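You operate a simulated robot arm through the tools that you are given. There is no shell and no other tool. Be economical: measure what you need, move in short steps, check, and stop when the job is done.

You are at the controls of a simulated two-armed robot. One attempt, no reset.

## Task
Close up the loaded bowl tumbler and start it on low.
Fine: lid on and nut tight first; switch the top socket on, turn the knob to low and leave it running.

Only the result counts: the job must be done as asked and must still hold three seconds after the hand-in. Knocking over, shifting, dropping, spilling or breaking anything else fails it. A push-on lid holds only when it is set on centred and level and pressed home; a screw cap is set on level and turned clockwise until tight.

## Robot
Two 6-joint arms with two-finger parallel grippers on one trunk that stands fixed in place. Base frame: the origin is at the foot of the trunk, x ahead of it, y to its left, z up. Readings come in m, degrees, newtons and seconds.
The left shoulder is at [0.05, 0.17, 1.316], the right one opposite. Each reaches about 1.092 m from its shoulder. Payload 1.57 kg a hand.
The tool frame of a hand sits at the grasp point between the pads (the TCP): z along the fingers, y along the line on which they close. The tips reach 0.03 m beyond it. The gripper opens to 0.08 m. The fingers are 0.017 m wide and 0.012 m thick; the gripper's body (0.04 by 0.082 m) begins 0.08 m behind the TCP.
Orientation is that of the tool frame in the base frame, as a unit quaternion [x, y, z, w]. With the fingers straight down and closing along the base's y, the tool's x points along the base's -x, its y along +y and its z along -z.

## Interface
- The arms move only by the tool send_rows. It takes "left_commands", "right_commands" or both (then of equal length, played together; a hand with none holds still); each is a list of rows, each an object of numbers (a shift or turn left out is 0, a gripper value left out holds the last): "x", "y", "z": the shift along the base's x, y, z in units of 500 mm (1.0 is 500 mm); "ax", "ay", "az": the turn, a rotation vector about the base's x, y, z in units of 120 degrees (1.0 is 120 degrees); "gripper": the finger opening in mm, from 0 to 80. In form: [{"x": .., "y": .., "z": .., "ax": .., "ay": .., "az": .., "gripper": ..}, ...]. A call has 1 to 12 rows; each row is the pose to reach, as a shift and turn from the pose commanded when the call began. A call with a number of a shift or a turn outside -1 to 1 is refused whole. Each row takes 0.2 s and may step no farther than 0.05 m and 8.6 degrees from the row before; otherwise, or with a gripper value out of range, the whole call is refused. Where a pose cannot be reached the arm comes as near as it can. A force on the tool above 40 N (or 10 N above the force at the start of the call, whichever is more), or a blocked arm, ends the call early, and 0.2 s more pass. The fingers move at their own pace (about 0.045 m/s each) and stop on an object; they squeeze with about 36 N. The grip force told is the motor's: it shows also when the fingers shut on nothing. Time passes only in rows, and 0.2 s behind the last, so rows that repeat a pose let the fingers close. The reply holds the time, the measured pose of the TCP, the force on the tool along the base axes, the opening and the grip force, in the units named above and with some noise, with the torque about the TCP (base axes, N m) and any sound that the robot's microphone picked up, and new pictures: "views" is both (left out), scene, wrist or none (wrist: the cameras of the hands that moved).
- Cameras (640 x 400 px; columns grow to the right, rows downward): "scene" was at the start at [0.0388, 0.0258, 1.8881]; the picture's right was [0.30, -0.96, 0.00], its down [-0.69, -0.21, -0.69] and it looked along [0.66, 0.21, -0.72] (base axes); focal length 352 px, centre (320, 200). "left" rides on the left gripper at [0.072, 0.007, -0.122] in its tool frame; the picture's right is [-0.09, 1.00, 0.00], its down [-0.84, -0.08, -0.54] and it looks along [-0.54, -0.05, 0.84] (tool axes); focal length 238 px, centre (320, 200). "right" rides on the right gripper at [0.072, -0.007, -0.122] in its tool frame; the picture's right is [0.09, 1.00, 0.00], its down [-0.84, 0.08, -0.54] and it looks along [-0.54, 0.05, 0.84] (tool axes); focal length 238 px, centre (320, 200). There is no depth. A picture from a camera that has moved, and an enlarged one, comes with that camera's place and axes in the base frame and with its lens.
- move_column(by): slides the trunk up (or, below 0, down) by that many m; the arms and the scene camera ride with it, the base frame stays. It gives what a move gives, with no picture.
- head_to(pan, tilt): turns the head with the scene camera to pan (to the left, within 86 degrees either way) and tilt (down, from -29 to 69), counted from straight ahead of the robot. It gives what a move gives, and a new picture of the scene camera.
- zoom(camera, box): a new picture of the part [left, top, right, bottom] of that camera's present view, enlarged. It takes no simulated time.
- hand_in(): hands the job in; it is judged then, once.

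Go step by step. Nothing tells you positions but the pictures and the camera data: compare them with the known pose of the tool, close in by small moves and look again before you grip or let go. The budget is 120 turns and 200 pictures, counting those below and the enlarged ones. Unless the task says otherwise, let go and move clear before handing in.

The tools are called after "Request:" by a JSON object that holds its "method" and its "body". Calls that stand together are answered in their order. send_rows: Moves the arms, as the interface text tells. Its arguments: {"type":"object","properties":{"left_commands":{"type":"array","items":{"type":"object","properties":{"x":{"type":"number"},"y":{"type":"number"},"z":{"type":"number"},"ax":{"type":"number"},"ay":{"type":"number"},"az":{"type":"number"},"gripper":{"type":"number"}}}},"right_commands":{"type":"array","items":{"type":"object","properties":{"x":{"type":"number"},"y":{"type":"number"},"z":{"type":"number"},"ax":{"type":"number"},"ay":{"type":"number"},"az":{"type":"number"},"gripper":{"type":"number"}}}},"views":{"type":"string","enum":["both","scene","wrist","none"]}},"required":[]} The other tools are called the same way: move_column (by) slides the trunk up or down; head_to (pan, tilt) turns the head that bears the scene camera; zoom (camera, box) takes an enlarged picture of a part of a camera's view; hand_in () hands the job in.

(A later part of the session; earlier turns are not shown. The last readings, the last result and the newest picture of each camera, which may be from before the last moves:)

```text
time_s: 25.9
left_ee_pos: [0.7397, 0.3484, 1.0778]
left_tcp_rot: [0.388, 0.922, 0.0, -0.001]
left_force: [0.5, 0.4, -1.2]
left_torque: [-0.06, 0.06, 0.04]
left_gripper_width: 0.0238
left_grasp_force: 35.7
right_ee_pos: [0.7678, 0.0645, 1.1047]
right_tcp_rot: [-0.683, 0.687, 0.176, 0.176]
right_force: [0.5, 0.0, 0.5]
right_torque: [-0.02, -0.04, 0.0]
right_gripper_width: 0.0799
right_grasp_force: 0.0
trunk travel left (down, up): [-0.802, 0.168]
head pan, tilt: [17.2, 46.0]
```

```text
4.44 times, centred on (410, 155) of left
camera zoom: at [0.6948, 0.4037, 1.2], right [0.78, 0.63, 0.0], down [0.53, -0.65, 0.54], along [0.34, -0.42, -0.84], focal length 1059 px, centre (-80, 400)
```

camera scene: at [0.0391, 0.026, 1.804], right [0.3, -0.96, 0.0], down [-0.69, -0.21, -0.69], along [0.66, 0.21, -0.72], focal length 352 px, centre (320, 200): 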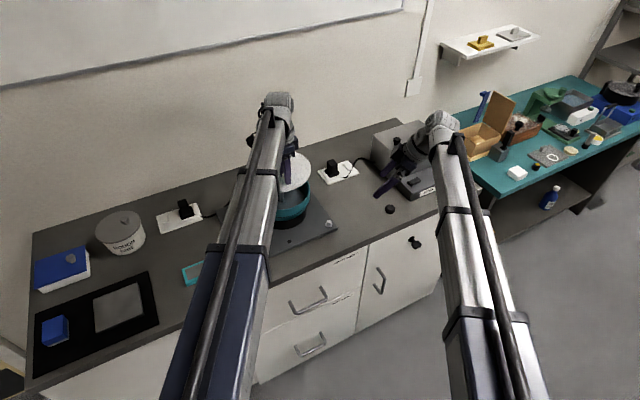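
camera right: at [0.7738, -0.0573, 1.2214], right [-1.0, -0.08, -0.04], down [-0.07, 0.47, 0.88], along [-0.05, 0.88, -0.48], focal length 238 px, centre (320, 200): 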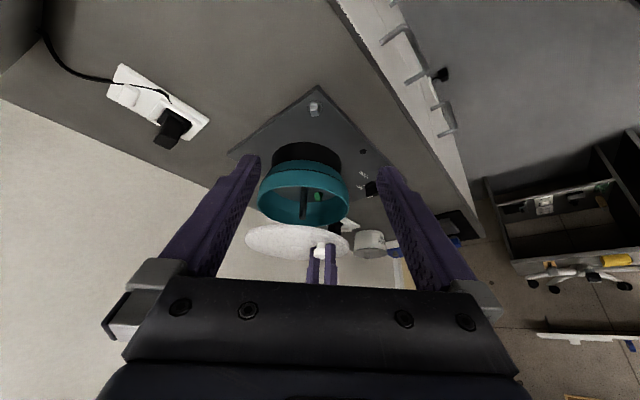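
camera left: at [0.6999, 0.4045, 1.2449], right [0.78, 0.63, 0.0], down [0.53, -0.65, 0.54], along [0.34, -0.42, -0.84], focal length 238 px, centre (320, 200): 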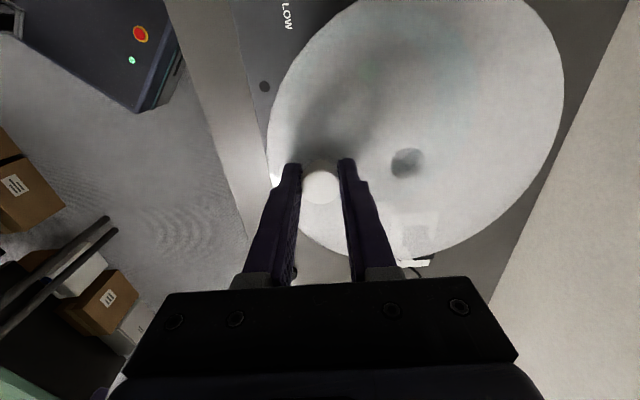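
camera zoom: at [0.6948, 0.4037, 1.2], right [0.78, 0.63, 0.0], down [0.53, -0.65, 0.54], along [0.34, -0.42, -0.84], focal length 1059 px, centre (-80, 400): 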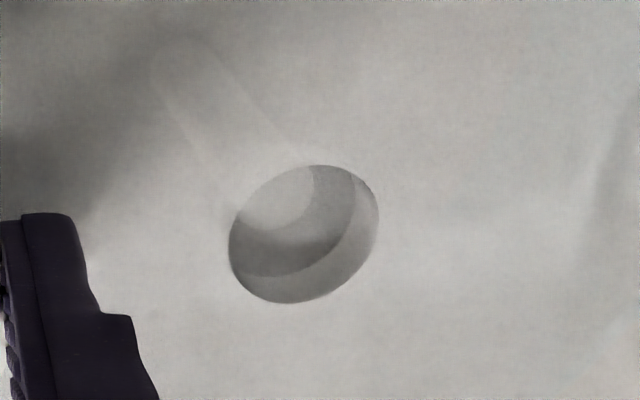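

Through the hole I can see the spindle tip entering view, about 2 mm to the -y side. I'll shift 2 mm in -y and lower slightly.

Request:
{"method": "send_rows", "body": {"left_commands": [{"y": -0.004}, {"y": -0.004}], "views": "none"}}

Request:
{"method": "move_column", "body": {"by": -0.008}}

Request:
{"method": "zoom", "body": {"camera": "left", "box": [340, 110, 480, 200]}}

```text
time_s: 26.5
left_ee_pos: [0.7395, 0.3466, 1.0771]
left_tcp_rot: [0.388, 0.922, -0.001, 0.0]
left_force: [1.6, 0.2, -1.7]
left_torque: [-0.05, 0.04, 0.0]
left_gripper_width: 0.0238
left_grasp_force: 35.3
right_ee_pos: [0.7692, 0.0662, 1.1046]
right_tcp_rot: [-0.684, 0.686, 0.176, 0.174]
right_force: [-0.3, -0.2, 0.9]
right_torque: [-0.03, 0.0, 0.0]
right_gripper_width: 0.0801
right_grasp_force: 0.0
trunk travel left (down, up): [-0.802, 0.168]
head pan, tilt: [17.2, 46.0]
```

```text
time_s: 27.1
left_ee_pos: [0.7395, 0.3463, 1.069]
left_tcp_rot: [0.387, 0.922, 0.001, 0.0]
left_force: [0.0, 0.9, -2.4]
left_torque: [-0.02, 0.09, 0.03]
left_gripper_width: 0.0235
left_grasp_force: 35.6
right_ee_pos: [0.7676, 0.0652, 1.0965]
right_tcp_rot: [-0.684, 0.686, 0.176, 0.175]
right_force: [0.1, -0.1, -0.6]
right_torque: [-0.02, -0.02, 0.01]
right_gripper_width: 0.0801
right_grasp_force: 0.0
trunk travel left (down, up): [-0.794, 0.176]
head pan, tilt: [17.2, 46.0]
```

```text
4.44 times, centred on (410, 155) of left
camera zoom: at [0.6949, 0.4021, 1.192], right [0.78, 0.63, 0.0], down [0.53, -0.65, 0.54], along [0.34, -0.42, -0.84], focal length 1059 px, centre (-80, 400)
```

zoom: 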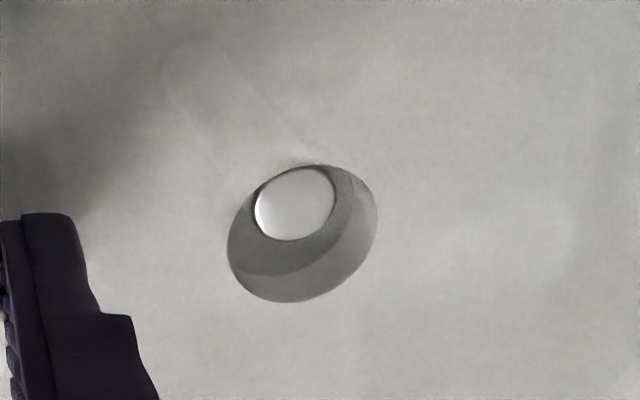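

The spindle tip sits centrally in the hole's lower opening with a few mm clearance all round. Lowering on.

Request:
{"method": "move_column", "body": {"by": -0.012}}

Request:
{"method": "zoom", "body": {"camera": "left", "box": [340, 110, 480, 200]}}

Request:
{"method": "zoom", "body": {"camera": "right", "box": [235, 180, 360, 258]}}

```text
time_s: 27.7
left_ee_pos: [0.7395, 0.3457, 1.0562]
left_tcp_rot: [0.387, 0.922, 0.0, 0.0]
left_force: [-1.0, 0.0, -1.7]
left_torque: [-0.06, 0.06, 0.01]
left_gripper_width: 0.0236
left_grasp_force: 35.6
right_ee_pos: [0.7684, 0.0642, 1.0845]
right_tcp_rot: [-0.683, 0.687, 0.175, 0.176]
right_force: [-0.7, -0.5, -0.2]
right_torque: [0.0, -0.04, 0.0]
right_gripper_width: 0.0797
right_grasp_force: 0.0
trunk travel left (down, up): [-0.782, 0.188]
head pan, tilt: [17.2, 46.0]
```

```text
4.44 times, centred on (410, 155) of left
camera zoom: at [0.6948, 0.4021, 1.18], right [0.78, 0.63, 0.0], down [0.53, -0.65, 0.54], along [0.34, -0.42, -0.84], focal length 1059 px, centre (-80, 400)
```

zoom: 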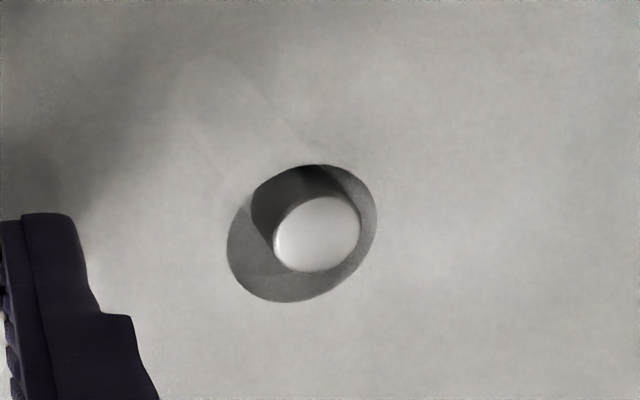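

```text
5.12 times, centred on (298, 219) of right
camera zoom: at [0.7736, -0.0575, 1.1565], right [-1.0, -0.08, -0.04], down [-0.07, 0.47, 0.88], along [-0.05, 0.88, -0.48], focal length 1220 px, centre (435, 103)
```

zoom: 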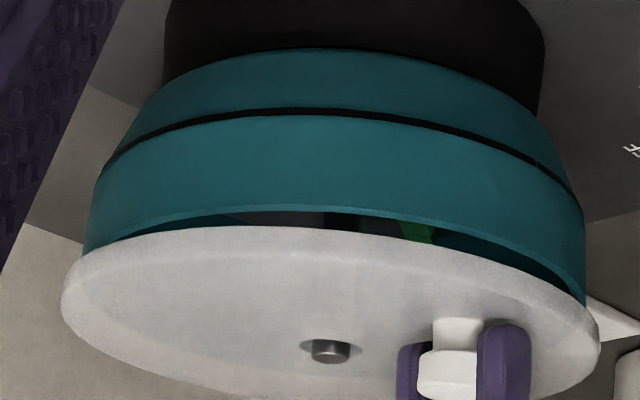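

Request:
{"method": "move_column", "body": {"by": -0.01}}

Request:
{"method": "zoom", "body": {"camera": "left", "box": [340, 110, 480, 200]}}

Request:
{"method": "zoom", "body": {"camera": "right", "box": [235, 180, 360, 258]}}

```text
time_s: 28.2
left_ee_pos: [0.7392, 0.3466, 1.0474]
left_tcp_rot: [0.387, 0.922, 0.001, 0.001]
left_force: [1.3, 0.3, -1.3]
left_torque: [-0.04, 0.07, -0.02]
left_gripper_width: 0.0236
left_grasp_force: 35.5
right_ee_pos: [0.7693, 0.0641, 1.0743]
right_tcp_rot: [-0.683, 0.687, 0.176, 0.176]
right_force: [0.8, 0.3, -0.1]
right_torque: [0.01, 0.02, -0.02]
right_gripper_width: 0.0803
right_grasp_force: 0.1
trunk travel left (down, up): [-0.772, 0.198]
head pan, tilt: [17.2, 46.0]
```

```text
4.44 times, centred on (410, 155) of left
camera zoom: at [0.6951, 0.4022, 1.1698], right [0.78, 0.63, 0.0], down [0.53, -0.65, 0.54], along [0.34, -0.42, -0.84], focal length 1059 px, centre (-80, 400)
```

zoom: 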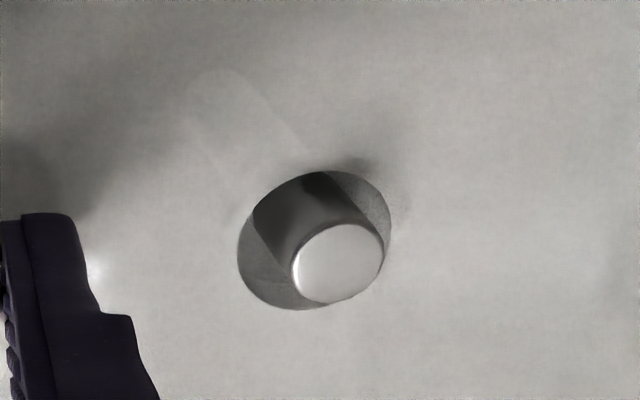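

```text
5.12 times, centred on (298, 219) of right
camera zoom: at [0.7739, -0.0573, 1.1463], right [-1.0, -0.08, -0.04], down [-0.07, 0.47, 0.88], along [-0.05, 0.88, -0.48], focal length 1220 px, centre (435, 103)
```

zoom: 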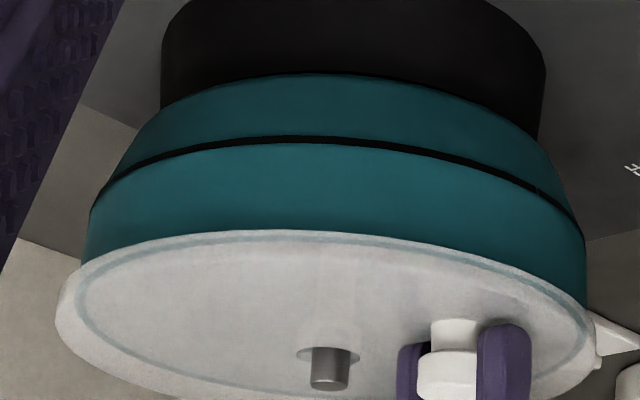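

The lid appears to be touching the rim all round with the spindle through its hole. One tiny press down, then look.

Request:
{"method": "move_column", "body": {"by": -0.003}}

Request:
{"method": "zoom", "body": {"camera": "right", "box": [235, 190, 360, 268]}}

```text
time_s: 28.8
left_ee_pos: [0.7389, 0.347, 1.0453]
left_tcp_rot: [0.387, 0.922, 0.002, 0.001]
left_force: [10.2, 5.8, 32.6]
left_torque: [-0.02, -0.2, 0.04]
left_gripper_width: 0.0238
left_grasp_force: 36.1
right_ee_pos: [0.768, 0.0638, 1.0727]
right_tcp_rot: [-0.684, 0.686, 0.175, 0.175]
right_force: [0.5, -0.8, 0.5]
right_torque: [0.02, 0.0, 0.01]
right_gripper_width: 0.08
right_grasp_force: 0.1
trunk travel left (down, up): [-0.769, 0.201]
head pan, tilt: [17.2, 46.0]
```

```text
5.12 times, centred on (298, 229) of right
camera zoom: at [0.7726, -0.0579, 1.1449], right [-1.0, -0.08, -0.04], down [-0.07, 0.47, 0.88], along [-0.05, 0.88, -0.48], focal length 1220 px, centre (435, 52)
```

zoom: 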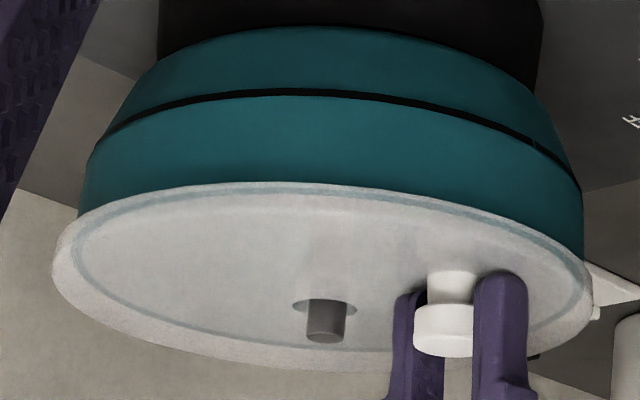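

Firm contact (33 N). I'll ease back and release the knob, then rise clear.

Request:
{"method": "move_column", "body": {"by": 0.002}}

Request:
{"method": "send_rows", "body": {"left_commands": [{"gripper": 30}, {"gripper": 45}, {"gripper": 45}, {"gripper": 45}], "views": "wrist"}}

Request:
{"method": "zoom", "body": {"camera": "right", "box": [235, 190, 360, 268]}}

```text
time_s: 29.3
left_ee_pos: [0.7385, 0.3467, 1.0465]
left_tcp_rot: [0.387, 0.922, 0.0, 0.0]
left_force: [-0.7, 0.1, -2.3]
left_torque: [-0.06, 0.09, -0.02]
left_gripper_width: 0.0239
left_grasp_force: 36.4
right_ee_pos: [0.7683, 0.0644, 1.073]
right_tcp_rot: [-0.683, 0.687, 0.176, 0.176]
right_force: [-0.4, -0.1, -0.1]
right_torque: [0.01, -0.01, 0.02]
right_gripper_width: 0.0802
right_grasp_force: 0.1
trunk travel left (down, up): [-0.771, 0.199]
head pan, tilt: [17.2, 46.0]
```

```text
time_s: 30.3
left_ee_pos: [0.7391, 0.3461, 1.0454]
left_tcp_rot: [0.388, 0.922, 0.0, 0.0]
left_force: [-0.5, 0.6, 0.6]
left_torque: [0.02, 0.0, -0.03]
left_gripper_width: 0.045
left_grasp_force: 0.0
right_ee_pos: [0.7684, 0.0653, 1.0737]
right_tcp_rot: [-0.683, 0.686, 0.176, 0.176]
right_force: [-0.2, 0.0, 0.2]
right_torque: [0.03, 0.0, 0.0]
right_gripper_width: 0.0799
right_grasp_force: 0.1
trunk travel left (down, up): [-0.771, 0.199]
head pan, tilt: [17.2, 46.0]
camera left: at [0.6949, 0.4021, 1.169], right [0.78, 0.63, 0.0], down [0.53, -0.65, 0.54], along [0.34, -0.42, -0.84], focal length 238 px, centre (320, 200)
```

left: 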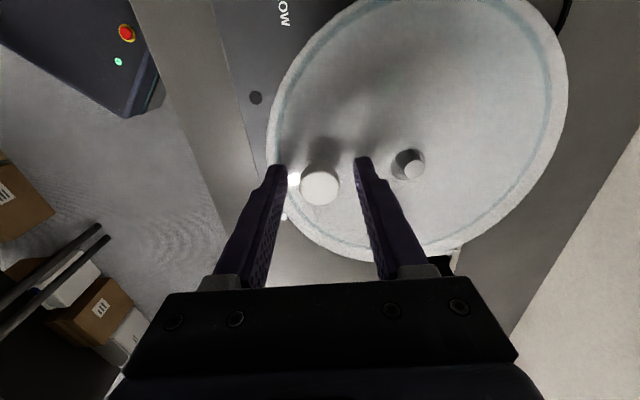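

```text
5.12 times, centred on (298, 229) of right
camera zoom: at [0.7737, -0.0575, 1.1455], right [-1.0, -0.08, -0.04], down [-0.07, 0.47, 0.88], along [-0.05, 0.88, -0.48], focal length 1220 px, centre (435, 52)
```

zoom: 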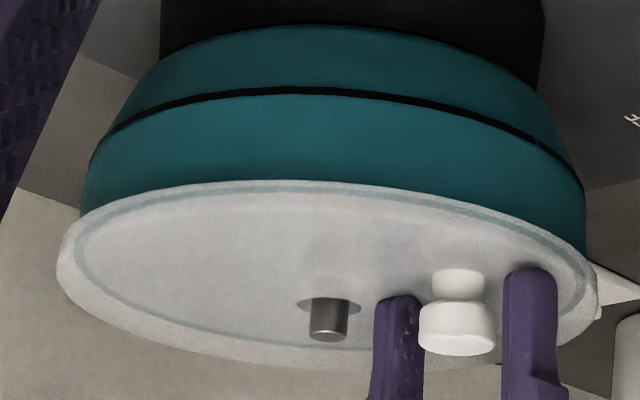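

The lid is seated, centred and level on the rim. I'll raise the trunk, pull the right hand back, and send the left hand over the nut.

Request:
{"method": "move_column", "body": {"by": 0.09}}

Request:
{"method": "send_rows", "body": {"right_commands": [{"x": -0.02, "y": -0.09}, {"x": -0.04, "y": -0.18}, {"x": -0.06, "y": -0.27}, {"x": -0.08, "y": -0.36}, {"x": -0.1, "y": -0.45}, {"x": -0.12, "y": -0.54}, {"x": -0.12, "y": -0.54}], "left_commands": [{"y": 0}, {"y": 0}, {"y": 0}, {"x": 0.05, "y": -0.08}, {"x": 0.1, "y": -0.16, "gripper": 80}, {"x": 0.15, "y": -0.24, "gripper": 80}, {"x": 0.2, "y": -0.32, "gripper": 80}]}}

```text
time_s: 31.5
left_ee_pos: [0.74, 0.3464, 1.1361]
left_tcp_rot: [0.388, 0.922, 0.0, -0.001]
left_force: [0.2, -0.1, 0.2]
left_torque: [0.02, 0.0, 0.01]
left_gripper_width: 0.045
left_grasp_force: 0.0
right_ee_pos: [0.7692, 0.065, 1.1626]
right_tcp_rot: [-0.684, 0.686, 0.176, 0.175]
right_force: [0.4, -0.7, 0.5]
right_torque: [-0.03, -0.01, -0.02]
right_gripper_width: 0.0801
right_grasp_force: 0.1
trunk travel left (down, up): [-0.861, 0.109]
head pan, tilt: [17.2, 46.0]
```

```text
time_s: 33.1
left_ee_pos: [0.8387, 0.1899, 1.1341]
left_tcp_rot: [0.388, 0.922, 0.0, -0.001]
left_force: [-0.2, 0.4, -1.0]
left_torque: [-0.01, -0.01, 0.02]
left_gripper_width: 0.0798
left_grasp_force: 0.0
right_ee_pos: [0.7098, -0.2027, 1.1632]
right_tcp_rot: [-0.683, 0.687, 0.176, 0.175]
right_force: [0.5, -0.3, 0.8]
right_torque: [0.02, -0.01, 0.02]
right_gripper_width: 0.0799
right_grasp_force: 0.0
right hand out of reach, approached as far as the arm can: row 5
trunk travel left (down, up): [-0.861, 0.109]
head pan, tilt: [17.2, 46.0]
camera scene: at [0.0396, 0.0257, 1.818], right [0.3, -0.96, 0.0], down [-0.69, -0.21, -0.69], along [0.66, 0.21, -0.72], focal length 352 px, centre (320, 200)
camera right: at [0.715, -0.3252, 1.2351], right [-1.0, -0.08, -0.04], down [-0.07, 0.47, 0.88], along [-0.05, 0.88, -0.48], focal length 238 px, centre (320, 200)
camera left: at [0.7942, 0.2464, 1.2586], right [0.78, 0.63, 0.0], down [0.53, -0.65, 0.54], along [0.34, -0.42, -0.84], focal length 238 px, centre (320, 200)
```

scene: 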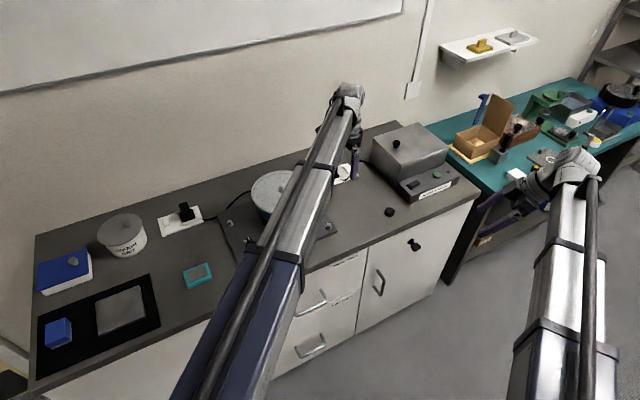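
right: 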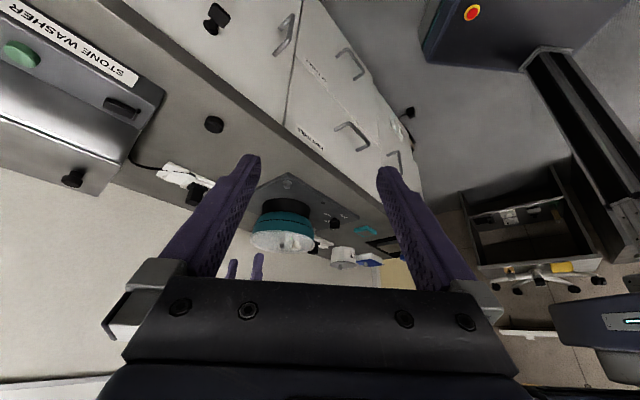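
left: 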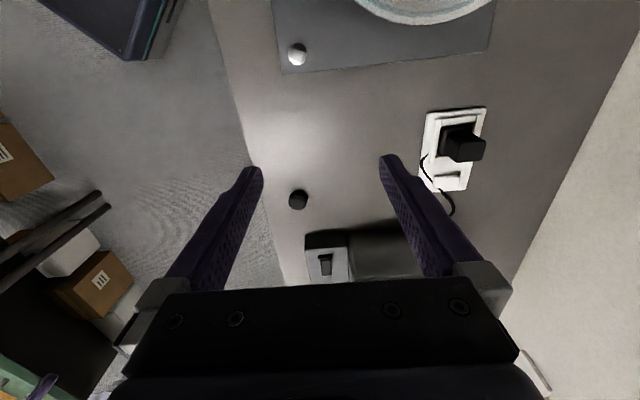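

The nut works out near (0.908, 0.038). I'll move above it and look.

Request:
{"method": "send_rows", "body": {"left_commands": [{"x": 0.034, "y": -0.075}, {"x": 0.068, "y": -0.15}, {"x": 0.1, "y": -0.225}, {"x": 0.136, "y": -0.3}, {"x": 0.136, "y": -0.3}], "views": "wrist"}}

```text
time_s: 34.3
left_ee_pos: [0.9089, 0.0387, 1.1365]
left_tcp_rot: [0.388, 0.922, 0.0, 0.0]
left_force: [0.5, -0.7, 0.0]
left_torque: [0.01, -0.01, 0.04]
left_gripper_width: 0.0802
left_grasp_force: 0.0
left hand out of reach, approached as far as the arm can: row 3
right_ee_pos: [0.7092, -0.2016, 1.1638]
right_tcp_rot: [-0.683, 0.686, 0.175, 0.176]
right_force: [0.8, -1.0, -0.6]
right_torque: [0.03, 0.01, 0.01]
right_gripper_width: 0.0801
right_grasp_force: 0.1
trunk travel left (down, up): [-0.861, 0.109]
head pan, tilt: [17.2, 46.0]
camera left: at [0.8647, 0.0949, 1.2592], right [0.78, 0.63, 0.0], down [0.53, -0.65, 0.54], along [0.34, -0.42, -0.84], focal length 238 px, centre (320, 200)
```

left: 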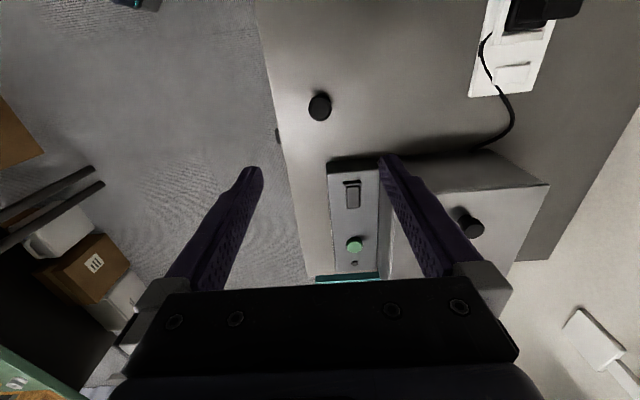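

The nut is centred under the hand. I'll lower with the trunk in stages.

Request:
{"method": "move_column", "body": {"by": -0.18}}

Request:
{"method": "send_rows", "body": {"left_commands": [{"gripper": 64}, {"gripper": 64}], "views": "wrist"}}

```text
time_s: 36.3
left_ee_pos: [0.9087, 0.0395, 0.957]
left_tcp_rot: [0.387, 0.922, 0.0, -0.001]
left_force: [-0.1, 0.3, 0.4]
left_torque: [-0.02, 0.03, -0.02]
left_gripper_width: 0.0798
left_grasp_force: 0.1
right_ee_pos: [0.709, -0.2036, 0.9838]
right_tcp_rot: [-0.683, 0.686, 0.176, 0.176]
right_force: [-0.4, 0.3, 0.7]
right_torque: [0.01, 0.01, 0.01]
right_gripper_width: 0.0798
right_grasp_force: 0.0
trunk travel left (down, up): [-0.681, 0.289]
head pan, tilt: [17.2, 46.0]
```

```text
time_s: 36.9
left_ee_pos: [0.9095, 0.0382, 0.9572]
left_tcp_rot: [0.388, 0.922, 0.0, 0.0]
left_force: [-0.7, -0.3, -0.1]
left_torque: [0.03, 0.02, 0.01]
left_gripper_width: 0.0639
left_grasp_force: 0.0
right_ee_pos: [0.709, -0.2033, 0.984]
right_tcp_rot: [-0.683, 0.687, 0.176, 0.176]
right_force: [0.3, 0.1, 0.2]
right_torque: [-0.01, -0.03, -0.03]
right_gripper_width: 0.08
right_grasp_force: 0.1
trunk travel left (down, up): [-0.681, 0.289]
head pan, tilt: [17.2, 46.0]
camera left: at [0.865, 0.0948, 1.079], right [0.78, 0.63, 0.0], down [0.53, -0.65, 0.54], along [0.34, -0.42, -0.84], focal length 238 px, centre (320, 200)
```

left: 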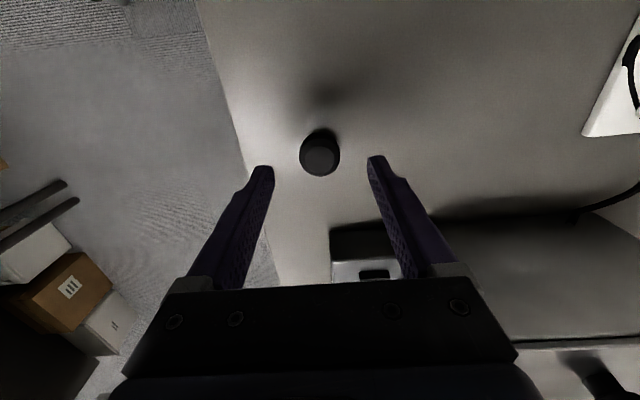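

Request:
{"method": "move_column", "body": {"by": -0.034}}

Request:
{"method": "zoom", "body": {"camera": "left", "box": [220, 110, 420, 235]}}

```text
time_s: 37.7
left_ee_pos: [0.9092, 0.0388, 0.9228]
left_tcp_rot: [0.388, 0.922, 0.0, 0.001]
left_force: [0.6, -0.6, 0.0]
left_torque: [-0.01, -0.02, 0.0]
left_gripper_width: 0.0642
left_grasp_force: 0.1
right_ee_pos: [0.7098, -0.2034, 0.9488]
right_tcp_rot: [-0.684, 0.686, 0.177, 0.176]
right_force: [-0.1, -0.6, -0.2]
right_torque: [0.02, -0.01, 0.02]
right_gripper_width: 0.08
right_grasp_force: 0.0
trunk travel left (down, up): [-0.647, 0.323]
head pan, tilt: [17.2, 46.0]
```

```text
3.20 times, centred on (320, 172) of left
camera zoom: at [0.8649, 0.0948, 1.0451], right [0.78, 0.63, 0.0], down [0.53, -0.65, 0.54], along [0.34, -0.42, -0.84], focal length 763 px, centre (320, 288)
```

zoom: 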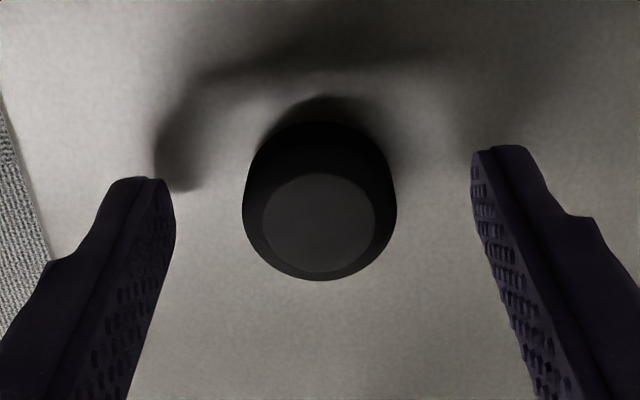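

Request:
{"method": "zoom", "body": {"camera": "right", "box": [140, 70, 260, 160]}}

Request:
{"method": "zoom", "body": {"camera": "scene", "box": [330, 110, 450, 190]}}

```text
4.44 times, centred on (200, 115) of right
camera zoom: at [0.7143, -0.3251, 1.0216], right [-1.0, -0.08, -0.04], down [-0.07, 0.47, 0.88], along [-0.05, 0.88, -0.48], focal length 1059 px, centre (853, 578)
```

zoom: 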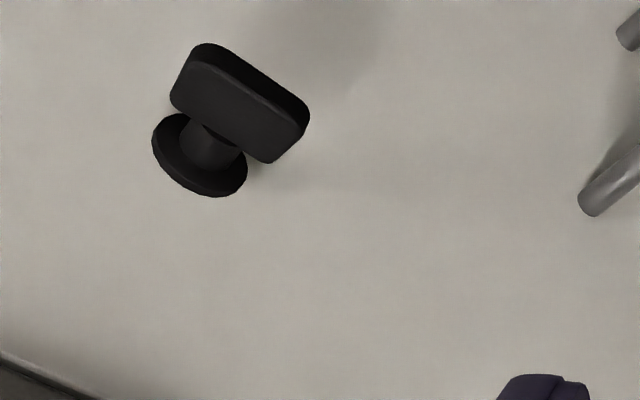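

```text
5.00 times, centred on (390, 150) of scene
camera zoom: at [0.0386, 0.0257, 1.6041], right [0.3, -0.96, 0.0], down [-0.69, -0.21, -0.69], along [0.66, 0.21, -0.72], focal length 1758 px, centre (-30, 450)
```

zoom: 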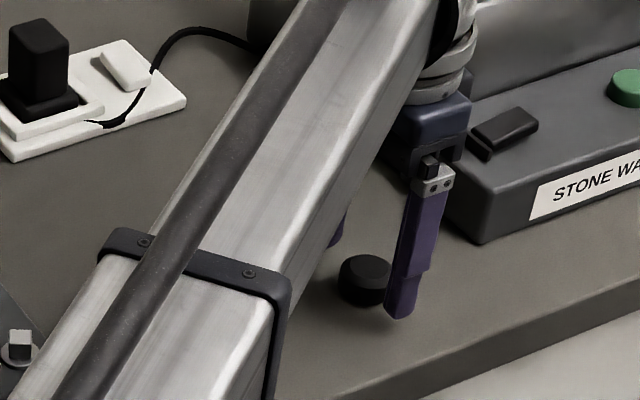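

The nut's axis looks about 3–4 mm off along the finger width, so I'll nudge the hand to centre, then check.

Request:
{"method": "send_rows", "body": {"left_commands": [{"x": 0.005, "y": -0.005}, {"x": 0.005, "y": -0.005}], "views": "none"}}

Request:
{"method": "move_column", "body": {"by": -0.006}}

Request:
{"method": "zoom", "body": {"camera": "left", "box": [220, 110, 420, 235]}}

```text
time_s: 38.3
left_ee_pos: [0.912, 0.0369, 0.9227]
left_tcp_rot: [0.388, 0.922, 0.0, 0.001]
left_force: [0.3, 0.2, 0.7]
left_torque: [0.01, -0.02, 0.02]
left_gripper_width: 0.0637
left_grasp_force: 0.1
right_ee_pos: [0.709, -0.2038, 0.9491]
right_tcp_rot: [-0.683, 0.687, 0.176, 0.175]
right_force: [-0.1, 0.4, -0.2]
right_torque: [0.04, -0.03, 0.04]
right_gripper_width: 0.0799
right_grasp_force: 0.0
trunk travel left (down, up): [-0.647, 0.323]
head pan, tilt: [17.2, 46.0]
```

```text
time_s: 38.9
left_ee_pos: [0.9117, 0.0362, 0.9169]
left_tcp_rot: [0.387, 0.922, 0.001, 0.001]
left_force: [0.1, 0.3, -0.3]
left_torque: [0.0, 0.01, 0.04]
left_gripper_width: 0.0637
left_grasp_force: 0.0
right_ee_pos: [0.7097, -0.204, 0.9433]
right_tcp_rot: [-0.684, 0.686, 0.176, 0.175]
right_force: [0.7, 0.8, -0.1]
right_torque: [0.03, -0.01, 0.01]
right_gripper_width: 0.08
right_grasp_force: 0.0
trunk travel left (down, up): [-0.641, 0.329]
head pan, tilt: [17.2, 46.0]
```

```text
3.20 times, centred on (320, 172) of left
camera zoom: at [0.8675, 0.0922, 1.039], right [0.78, 0.63, 0.0], down [0.53, -0.65, 0.54], along [0.34, -0.42, -0.84], focal length 763 px, centre (320, 288)
```

zoom: 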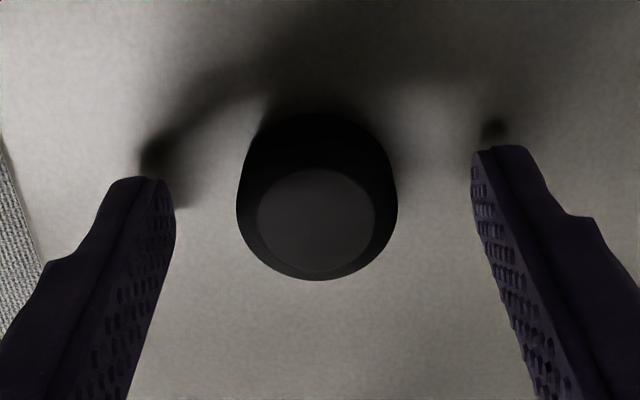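

Request:
{"method": "send_rows", "body": {"left_commands": [{"gripper": 45}, {"gripper": 30}, {"gripper": 28}, {"gripper": 28}, {"gripper": 28}], "views": "none"}}

Request:
{"method": "zoom", "body": {"camera": "left", "box": [220, 110, 420, 235]}}

```text
time_s: 40.1
left_ee_pos: [0.9116, 0.0364, 0.9161]
left_tcp_rot: [0.387, 0.922, 0.001, 0.001]
left_force: [0.3, 0.6, 0.9]
left_torque: [0.05, 0.02, 0.0]
left_gripper_width: 0.0326
left_grasp_force: 36.2
right_ee_pos: [0.7094, -0.2026, 0.9435]
right_tcp_rot: [-0.683, 0.687, 0.176, 0.176]
right_force: [-0.2, 0.5, -0.8]
right_torque: [0.0, 0.03, 0.0]
right_gripper_width: 0.0802
right_grasp_force: 0.2
trunk travel left (down, up): [-0.641, 0.329]
head pan, tilt: [17.2, 46.0]
```

```text
3.20 times, centred on (320, 172) of left
camera zoom: at [0.8675, 0.0922, 1.039], right [0.78, 0.63, 0.0], down [0.53, -0.65, 0.54], along [0.34, -0.42, -0.84], focal length 763 px, centre (320, 288)
```

zoom: 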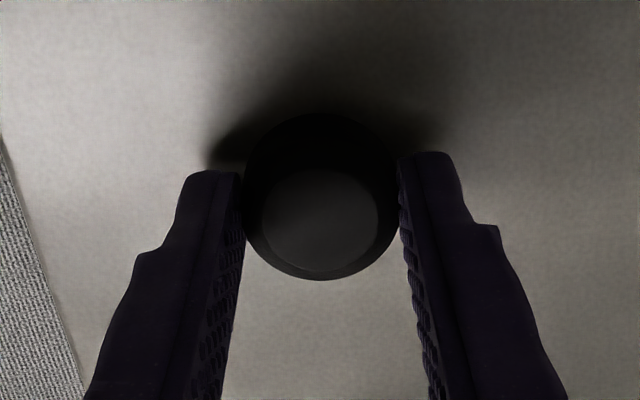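

The nut is gripped at 32.6 mm. I'll lift with the trunk and carry it over the spindle at (0.786, 0.389), turning the hand counter-clockwise on the way to leave room for clockwise turning.

Request:
{"method": "move_column", "body": {"by": 0.215}}

Request:
{"method": "send_rows", "body": {"left_commands": [{"x": -0.028, "y": 0.078}, {"x": -0.056, "y": 0.157, "az": 0.06}, {"x": -0.084, "y": 0.235, "az": 0.12}, {"x": -0.112, "y": 0.313, "az": 0.18}, {"x": -0.14, "y": 0.392, "az": 0.24}, {"x": -0.168, "y": 0.47, "az": 0.3}, {"x": -0.196, "y": 0.548, "az": 0.36}, {"x": -0.224, "y": 0.627, "az": 0.42}, {"x": -0.252, "y": 0.705, "az": 0.48}, {"x": -0.252, "y": 0.705, "az": 0.54}, {"x": -0.252, "y": 0.705, "az": 0.6}], "views": "scene"}}

```text
time_s: 42.4
left_ee_pos: [0.9123, 0.0368, 1.1309]
left_tcp_rot: [0.387, 0.922, 0.0, 0.001]
left_force: [0.3, -0.9, -0.5]
left_torque: [0.0, 0.01, 0.05]
left_gripper_width: 0.0323
left_grasp_force: 36.2
right_ee_pos: [0.7092, -0.2032, 1.1575]
right_tcp_rot: [-0.683, 0.687, 0.176, 0.176]
right_force: [0.0, -0.1, 1.2]
right_torque: [0.02, -0.03, -0.02]
right_gripper_width: 0.08
right_grasp_force: 0.0
trunk travel left (down, up): [-0.856, 0.114]
head pan, tilt: [17.2, 46.0]
```

```text
time_s: 44.8
left_ee_pos: [0.7859, 0.3876, 1.1311]
left_tcp_rot: [-0.229, 0.974, 0.0, 0.001]
left_force: [-0.4, 0.1, -0.6]
left_torque: [0.0, -0.01, -0.02]
left_gripper_width: 0.0323
left_grasp_force: 36.5
right_ee_pos: [0.7089, -0.2025, 1.1589]
right_tcp_rot: [-0.683, 0.686, 0.177, 0.175]
right_force: [-0.6, 0.4, 0.7]
right_torque: [-0.01, 0.0, 0.02]
right_gripper_width: 0.08
right_grasp_force: 0.0
trunk travel left (down, up): [-0.856, 0.114]
head pan, tilt: [17.2, 46.0]
camera scene: at [0.0387, 0.0262, 1.8131], right [0.3, -0.96, 0.0], down [-0.69, -0.21, -0.69], along [0.66, 0.21, -0.72], focal length 352 px, centre (320, 200)
```

scene: 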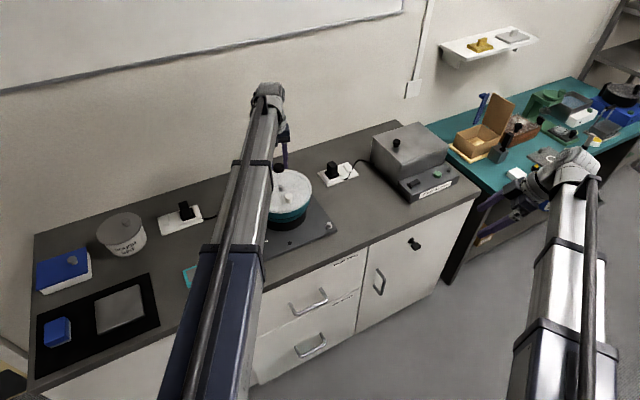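

The nut is over the spindle area. I'll bring the right camera back for a side view.

Request:
{"method": "send_rows", "body": {"right_commands": [{"x": 0.02, "y": 0.09}, {"x": 0.04, "y": 0.18}, {"x": 0.06, "y": 0.27}, {"x": 0.08, "y": 0.36}, {"x": 0.1, "y": 0.45}, {"x": 0.12, "y": 0.54}, {"x": 0.12, "y": 0.54}], "views": "none"}}

Request:
{"method": "zoom", "body": {"camera": "right", "box": [235, 180, 395, 280]}}

Request:
{"method": "zoom", "body": {"camera": "scene", "box": [250, 150, 330, 200]}}

```text
time_s: 46.4
left_ee_pos: [0.7862, 0.3869, 1.1323]
left_tcp_rot: [-0.229, 0.973, 0.001, 0.0]
left_force: [-0.2, -0.1, -0.6]
left_torque: [0.01, 0.04, -0.01]
left_gripper_width: 0.0323
left_grasp_force: 35.7
right_ee_pos: [0.77, 0.0669, 1.1583]
right_tcp_rot: [-0.684, 0.686, 0.177, 0.176]
right_force: [0.8, 0.8, -0.7]
right_torque: [0.0, 0.01, 0.0]
right_gripper_width: 0.0801
right_grasp_force: 0.0
trunk travel left (down, up): [-0.856, 0.114]
head pan, tilt: [17.2, 46.0]
```

```text
4.00 times, centred on (315, 230) of right
camera zoom: at [0.7756, -0.0549, 1.2305], right [-1.0, -0.08, -0.04], down [-0.07, 0.47, 0.88], along [-0.05, 0.88, -0.48], focal length 953 px, centre (340, 80)
```

zoom: 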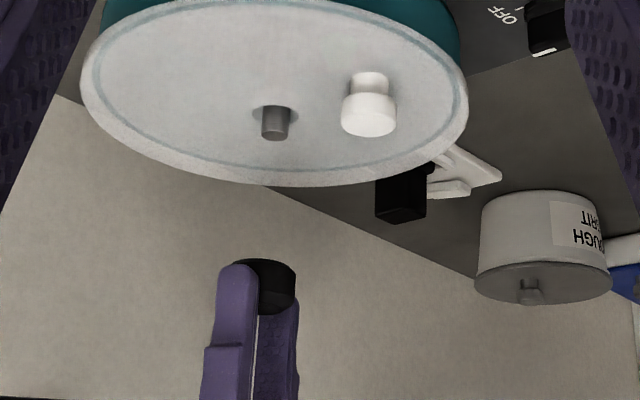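

```text
8.00 times, centred on (290, 175) of scene
camera zoom: at [0.0387, 0.0249, 1.8131], right [0.3, -0.96, 0.0], down [-0.69, -0.21, -0.7], along [0.66, 0.21, -0.72], focal length 2812 px, centre (560, 400)
```

zoom: 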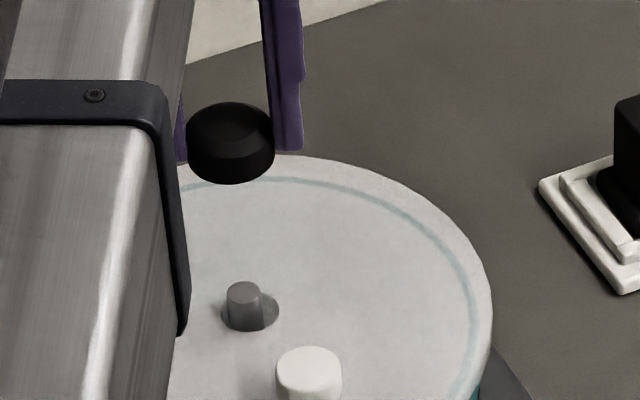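

Both views put the nut over the spindle within about 1–2 mm. Lowering with the trunk to just above the tip.

Request:
{"method": "move_column", "body": {"by": -0.058}}

Request:
{"method": "zoom", "body": {"camera": "right", "box": [235, 170, 395, 270]}}

Request:
{"method": "zoom", "body": {"camera": "scene", "box": [250, 120, 330, 170]}}

```text
time_s: 47.3
left_ee_pos: [0.7842, 0.3887, 1.0731]
left_tcp_rot: [-0.228, 0.974, 0.001, 0.001]
left_force: [0.3, 0.4, -0.5]
left_torque: [-0.01, 0.01, 0.01]
left_gripper_width: 0.032
left_grasp_force: 36.4
right_ee_pos: [0.7702, 0.0666, 1.0996]
right_tcp_rot: [-0.684, 0.686, 0.176, 0.175]
right_force: [-0.6, 0.0, -0.2]
right_torque: [0.01, -0.01, -0.03]
right_gripper_width: 0.0799
right_grasp_force: 0.0
trunk travel left (down, up): [-0.798, 0.172]
head pan, tilt: [17.2, 46.0]
```

```text
4.00 times, centred on (315, 220) of right
camera zoom: at [0.7757, -0.0547, 1.1726], right [-1.0, -0.08, -0.04], down [-0.07, 0.47, 0.88], along [-0.05, 0.88, -0.48], focal length 953 px, centre (340, 120)
```

zoom: 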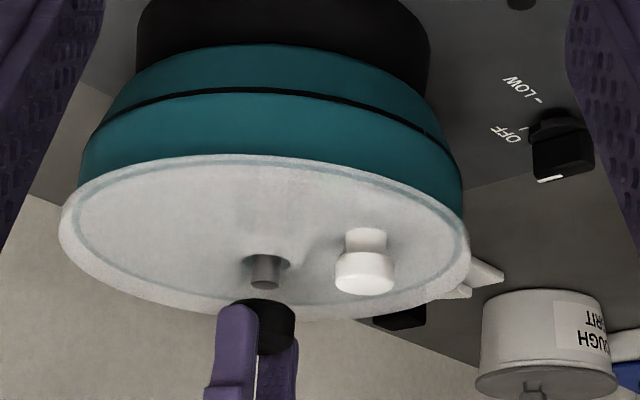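

```text
8.00 times, centred on (290, 145) of scene
camera zoom: at [0.0386, 0.0258, 1.7551], right [0.3, -0.96, 0.0], down [-0.69, -0.21, -0.69], along [0.66, 0.21, -0.72], focal length 2812 px, centre (560, 640)
```

zoom: 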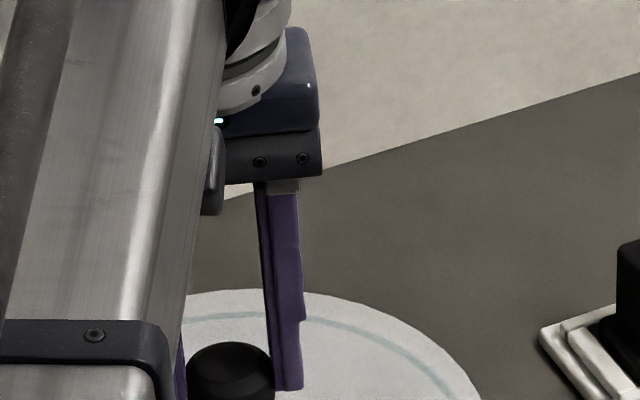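

Request:
{"method": "move_column", "body": {"by": -0.006}}

Request:
{"method": "zoom", "body": {"camera": "right", "box": [265, 200, 345, 250]}}

Request:
{"method": "zoom", "body": {"camera": "scene", "box": [250, 140, 330, 190]}}

```text
time_s: 47.9
left_ee_pos: [0.7851, 0.3884, 1.0675]
left_tcp_rot: [-0.229, 0.974, 0.001, 0.001]
left_force: [0.1, 0.8, -1.5]
left_torque: [-0.01, -0.04, 0.02]
left_gripper_width: 0.0321
left_grasp_force: 35.9
right_ee_pos: [0.7703, 0.0673, 1.095]
right_tcp_rot: [-0.683, 0.687, 0.176, 0.176]
right_force: [0.2, 0.1, 0.1]
right_torque: [-0.01, 0.06, 0.0]
right_gripper_width: 0.0802
right_grasp_force: 0.0
trunk travel left (down, up): [-0.792, 0.178]
head pan, tilt: [17.2, 46.0]
```

```text
8.00 times, centred on (305, 225) of right
camera zoom: at [0.7757, -0.0547, 1.1665], right [-1.0, -0.08, -0.04], down [-0.07, 0.47, 0.88], along [-0.05, 0.88, -0.48], focal length 1907 px, centre (440, 0)
```

zoom: 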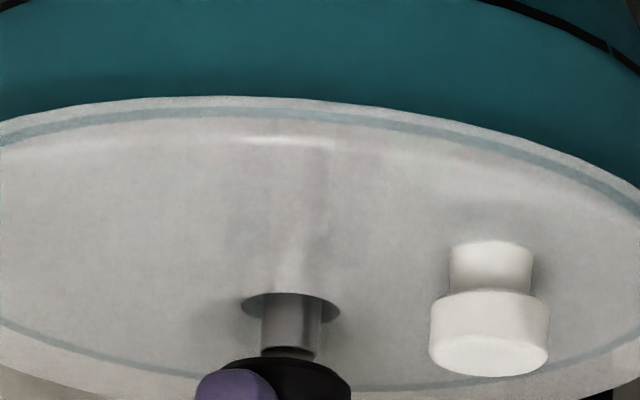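

```text
8.00 times, centred on (290, 165) of scene
camera zoom: at [0.0387, 0.0257, 1.7491], right [0.3, -0.96, 0.0], down [-0.69, -0.21, -0.69], along [0.66, 0.21, -0.72], focal length 2812 px, centre (560, 480)
```

zoom: 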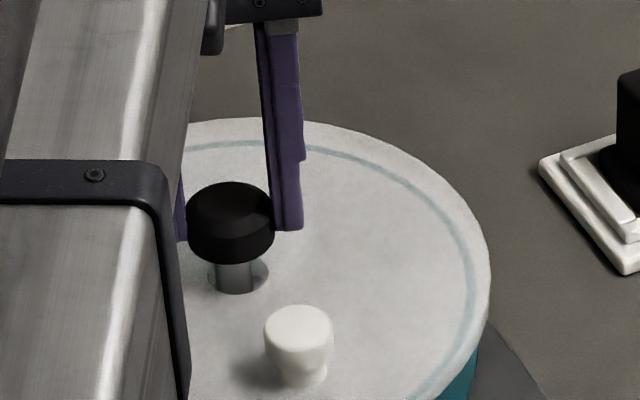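

Small corrections: about 1.2 mm in −x and 1.5 mm in −y, then lower onto the thread.

Request:
{"method": "send_rows", "body": {"left_commands": [{"x": -0.0024, "y": -0.003}, {"x": -0.0024, "y": -0.003}], "views": "none"}}

Request:
{"method": "move_column", "body": {"by": -0.004}}

Request:
{"method": "zoom", "body": {"camera": "right", "box": [265, 210, 345, 260]}}

Request:
{"method": "zoom", "body": {"camera": "scene", "box": [250, 140, 330, 190]}}

```text
time_s: 48.5
left_ee_pos: [0.7837, 0.3858, 1.0676]
left_tcp_rot: [-0.229, 0.973, 0.001, 0.001]
left_force: [0.2, 0.6, -0.7]
left_torque: [0.0, -0.03, 0.04]
left_gripper_width: 0.0322
left_grasp_force: 35.2
right_ee_pos: [0.7704, 0.0683, 1.095]
right_tcp_rot: [-0.683, 0.687, 0.176, 0.175]
right_force: [0.2, -0.9, 0.2]
right_torque: [0.04, -0.01, 0.02]
right_gripper_width: 0.0801
right_grasp_force: 0.0
trunk travel left (down, up): [-0.792, 0.178]
head pan, tilt: [17.2, 46.0]
```

```text
time_s: 49.0
left_ee_pos: [0.7843, 0.3877, 1.0628]
left_tcp_rot: [-0.229, 0.973, 0.002, 0.001]
left_force: [0.5, 0.9, -0.3]
left_torque: [0.02, 0.0, 0.02]
left_gripper_width: 0.0321
left_grasp_force: 36.4
right_ee_pos: [0.7703, 0.0666, 1.0911]
right_tcp_rot: [-0.684, 0.686, 0.176, 0.175]
right_force: [-0.8, 0.7, 0.8]
right_torque: [0.01, 0.03, 0.0]
right_gripper_width: 0.0799
right_grasp_force: 0.0
trunk travel left (down, up): [-0.788, 0.182]
head pan, tilt: [17.2, 46.0]
```

```text
8.00 times, centred on (305, 235) of right
camera zoom: at [0.7758, -0.0547, 1.1625], right [-1.0, -0.08, -0.04], down [-0.07, 0.47, 0.88], along [-0.05, 0.88, -0.48], focal length 1907 px, centre (440, -80)
```

zoom: 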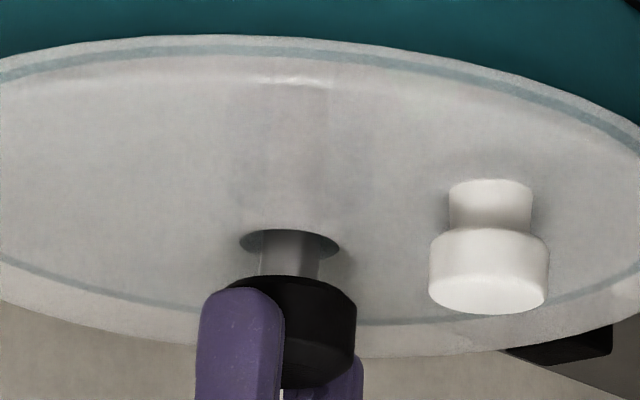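

```text
8.00 times, centred on (290, 165) of scene
camera zoom: at [0.0388, 0.0258, 1.745], right [0.3, -0.96, 0.0], down [-0.69, -0.21, -0.69], along [0.66, 0.21, -0.72], focal length 2812 px, centre (560, 480)
```

zoom: 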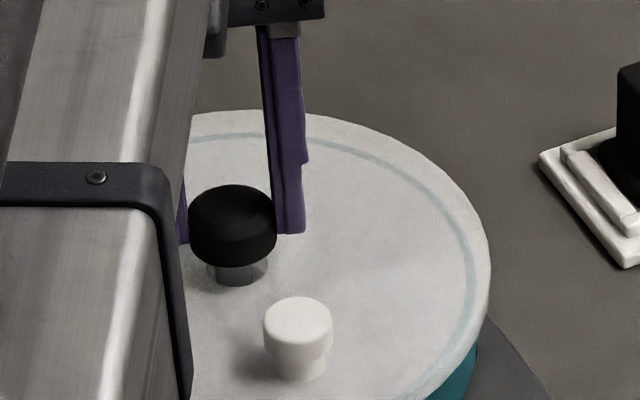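

Request:
{"method": "move_column", "body": {"by": -0.004}}

```text
time_s: 49.5
left_ee_pos: [0.7835, 0.3872, 1.06]
left_tcp_rot: [-0.228, 0.974, 0.001, 0.001]
left_force: [-0.4, -0.5, 0.1]
left_torque: [0.01, 0.0, -0.01]
left_gripper_width: 0.0321
left_grasp_force: 36.0
right_ee_pos: [0.7702, 0.0674, 1.0872]
right_tcp_rot: [-0.683, 0.687, 0.176, 0.175]
right_force: [0.1, -0.2, 0.5]
right_torque: [0.01, 0.0, 0.0]
right_gripper_width: 0.0799
right_grasp_force: 0.0
trunk travel left (down, up): [-0.784, 0.186]
head pan, tilt: [17.2, 46.0]
```

Request:
{"method": "move_column", "body": {"by": -0.003}}

Request:
{"method": "zoom", "body": {"camera": "right", "box": [265, 210, 345, 260]}}

```text
time_s: 50.1
left_ee_pos: [0.7849, 0.387, 1.0564]
left_tcp_rot: [-0.228, 0.974, 0.001, 0.0]
left_force: [-0.5, 0.6, 0.3]
left_torque: [0.01, -0.03, -0.01]
left_gripper_width: 0.0319
left_grasp_force: 36.2
right_ee_pos: [0.77, 0.0669, 1.0832]
right_tcp_rot: [-0.683, 0.687, 0.176, 0.176]
right_force: [-0.5, -0.2, -0.2]
right_torque: [0.01, 0.01, 0.03]
right_gripper_width: 0.0799
right_grasp_force: 0.0
trunk travel left (down, up): [-0.781, 0.189]
head pan, tilt: [17.2, 46.0]
```

```text
8.00 times, centred on (305, 235) of right
camera zoom: at [0.7758, -0.0547, 1.1555], right [-1.0, -0.08, -0.04], down [-0.07, 0.47, 0.88], along [-0.05, 0.88, -0.48], focal length 1907 px, centre (440, -80)
```

zoom: 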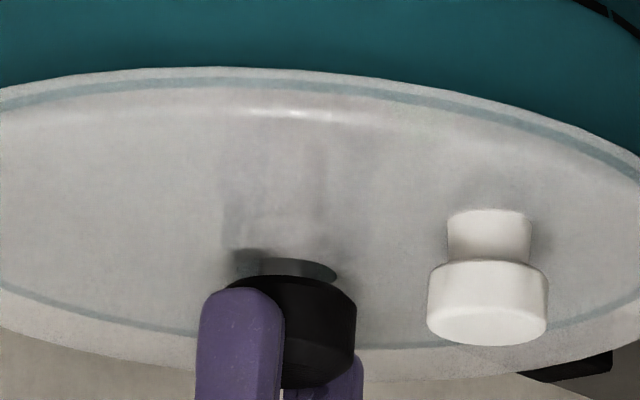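

Request:
{"method": "move_column", "body": {"by": -0.004}}

Request:
{"method": "zoom", "body": {"camera": "right", "box": [265, 200, 345, 250]}}

```text
time_s: 50.6
left_ee_pos: [0.7827, 0.3881, 1.0538]
left_tcp_rot: [-0.23, 0.973, 0.001, 0.003]
left_force: [6.9, 9.4, 22.5]
left_torque: [0.11, -0.21, -0.03]
left_gripper_width: 0.0322
left_grasp_force: 35.7
right_ee_pos: [0.7695, 0.0684, 1.0805]
right_tcp_rot: [-0.684, 0.686, 0.176, 0.176]
right_force: [-0.4, 0.8, 0.1]
right_torque: [0.02, 0.0, -0.01]
right_gripper_width: 0.0803
right_grasp_force: 0.1
trunk travel left (down, up): [-0.777, 0.193]
head pan, tilt: [17.2, 46.0]
```

```text
8.00 times, centred on (305, 225) of right
camera zoom: at [0.7749, -0.0544, 1.1527], right [-1.0, -0.08, -0.04], down [-0.07, 0.47, 0.88], along [-0.05, 0.88, -0.48], focal length 1907 px, centre (440, 0)
```

zoom: 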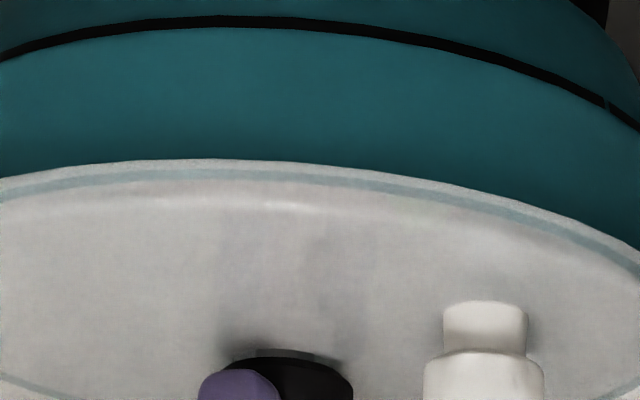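

Contact (about 22 N) with the nut on the spindle. Now turning clockwise (negative about z).

Request:
{"method": "send_rows", "body": {"left_commands": [{"az": -0.07}, {"az": -0.14}, {"az": -0.21}, {"az": -0.28}, {"az": -0.35}, {"az": -0.42}, {"az": -0.49}, {"az": -0.56}, {"az": -0.63}, {"az": -0.7}, {"az": -0.77}, {"az": -0.84}], "views": "none"}}

Request:
{"method": "zoom", "body": {"camera": "right", "box": [265, 210, 345, 260]}}

```text
time_s: 53.2
left_ee_pos: [0.784, 0.3899, 1.0521]
left_tcp_rot: [0.605, 0.796, 0.002, 0.0]
left_force: [10.2, 26.1, 18.4]
left_torque: [0.6, -0.19, 0.02]
left_gripper_width: 0.0321
left_grasp_force: 35.8
right_ee_pos: [0.7715, 0.0694, 1.0797]
right_tcp_rot: [-0.683, 0.687, 0.176, 0.175]
right_force: [-0.8, -0.8, -0.1]
right_torque: [0.03, -0.02, 0.0]
right_gripper_width: 0.0799
right_grasp_force: 0.0
trunk travel left (down, up): [-0.777, 0.193]
head pan, tilt: [17.2, 46.0]
```

```text
8.00 times, centred on (305, 235) of right
camera zoom: at [0.7753, -0.053, 1.152], right [-1.0, -0.08, -0.04], down [-0.07, 0.47, 0.88], along [-0.05, 0.88, -0.48], focal length 1907 px, centre (440, -80)
```

zoom: 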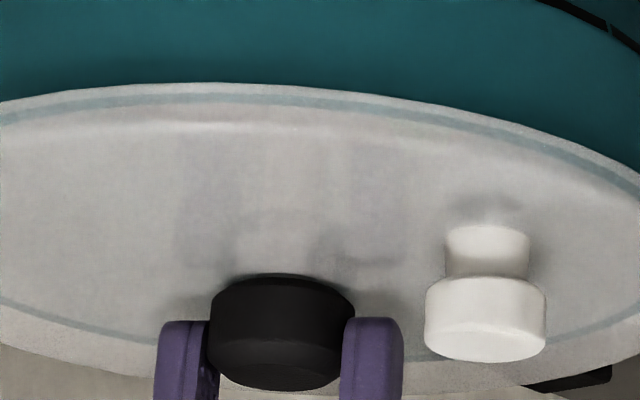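

The nut descended slightly; sideways force shows a small axis offset. I'll shift +2 mm in y and keep turning.

Request:
{"method": "send_rows", "body": {"left_commands": [{"y": 0.004}, {"y": 0.005, "az": -0.07}, {"y": 0.005, "az": -0.14}, {"y": 0.005, "az": -0.21}, {"y": 0.005, "az": -0.28}, {"y": 0.005, "az": -0.35}, {"y": 0.005, "az": -0.42}, {"y": 0.005, "az": -0.49}, {"y": 0.005, "az": -0.56}, {"y": 0.005, "az": -0.63}, {"y": 0.005, "az": -0.7}, {"y": 0.005, "az": -0.77}], "views": "none"}}

```text
time_s: 55.8
left_ee_pos: [0.784, 0.3883, 1.053]
left_tcp_rot: [0.978, 0.211, 0.0, 0.002]
left_force: [-1.5, -1.8, -0.6]
left_torque: [0.12, 0.29, 0.45]
left_gripper_width: 0.032
left_grasp_force: 36.0
left hand out of reach, approached as far as the arm can: row 12
right_ee_pos: [0.771, 0.0674, 1.0793]
right_tcp_rot: [-0.683, 0.687, 0.176, 0.175]
right_force: [-0.2, 0.5, -0.5]
right_torque: [-0.02, 0.05, -0.01]
right_gripper_width: 0.0799
right_grasp_force: 0.1
trunk travel left (down, up): [-0.777, 0.193]
head pan, tilt: [17.2, 46.0]
```

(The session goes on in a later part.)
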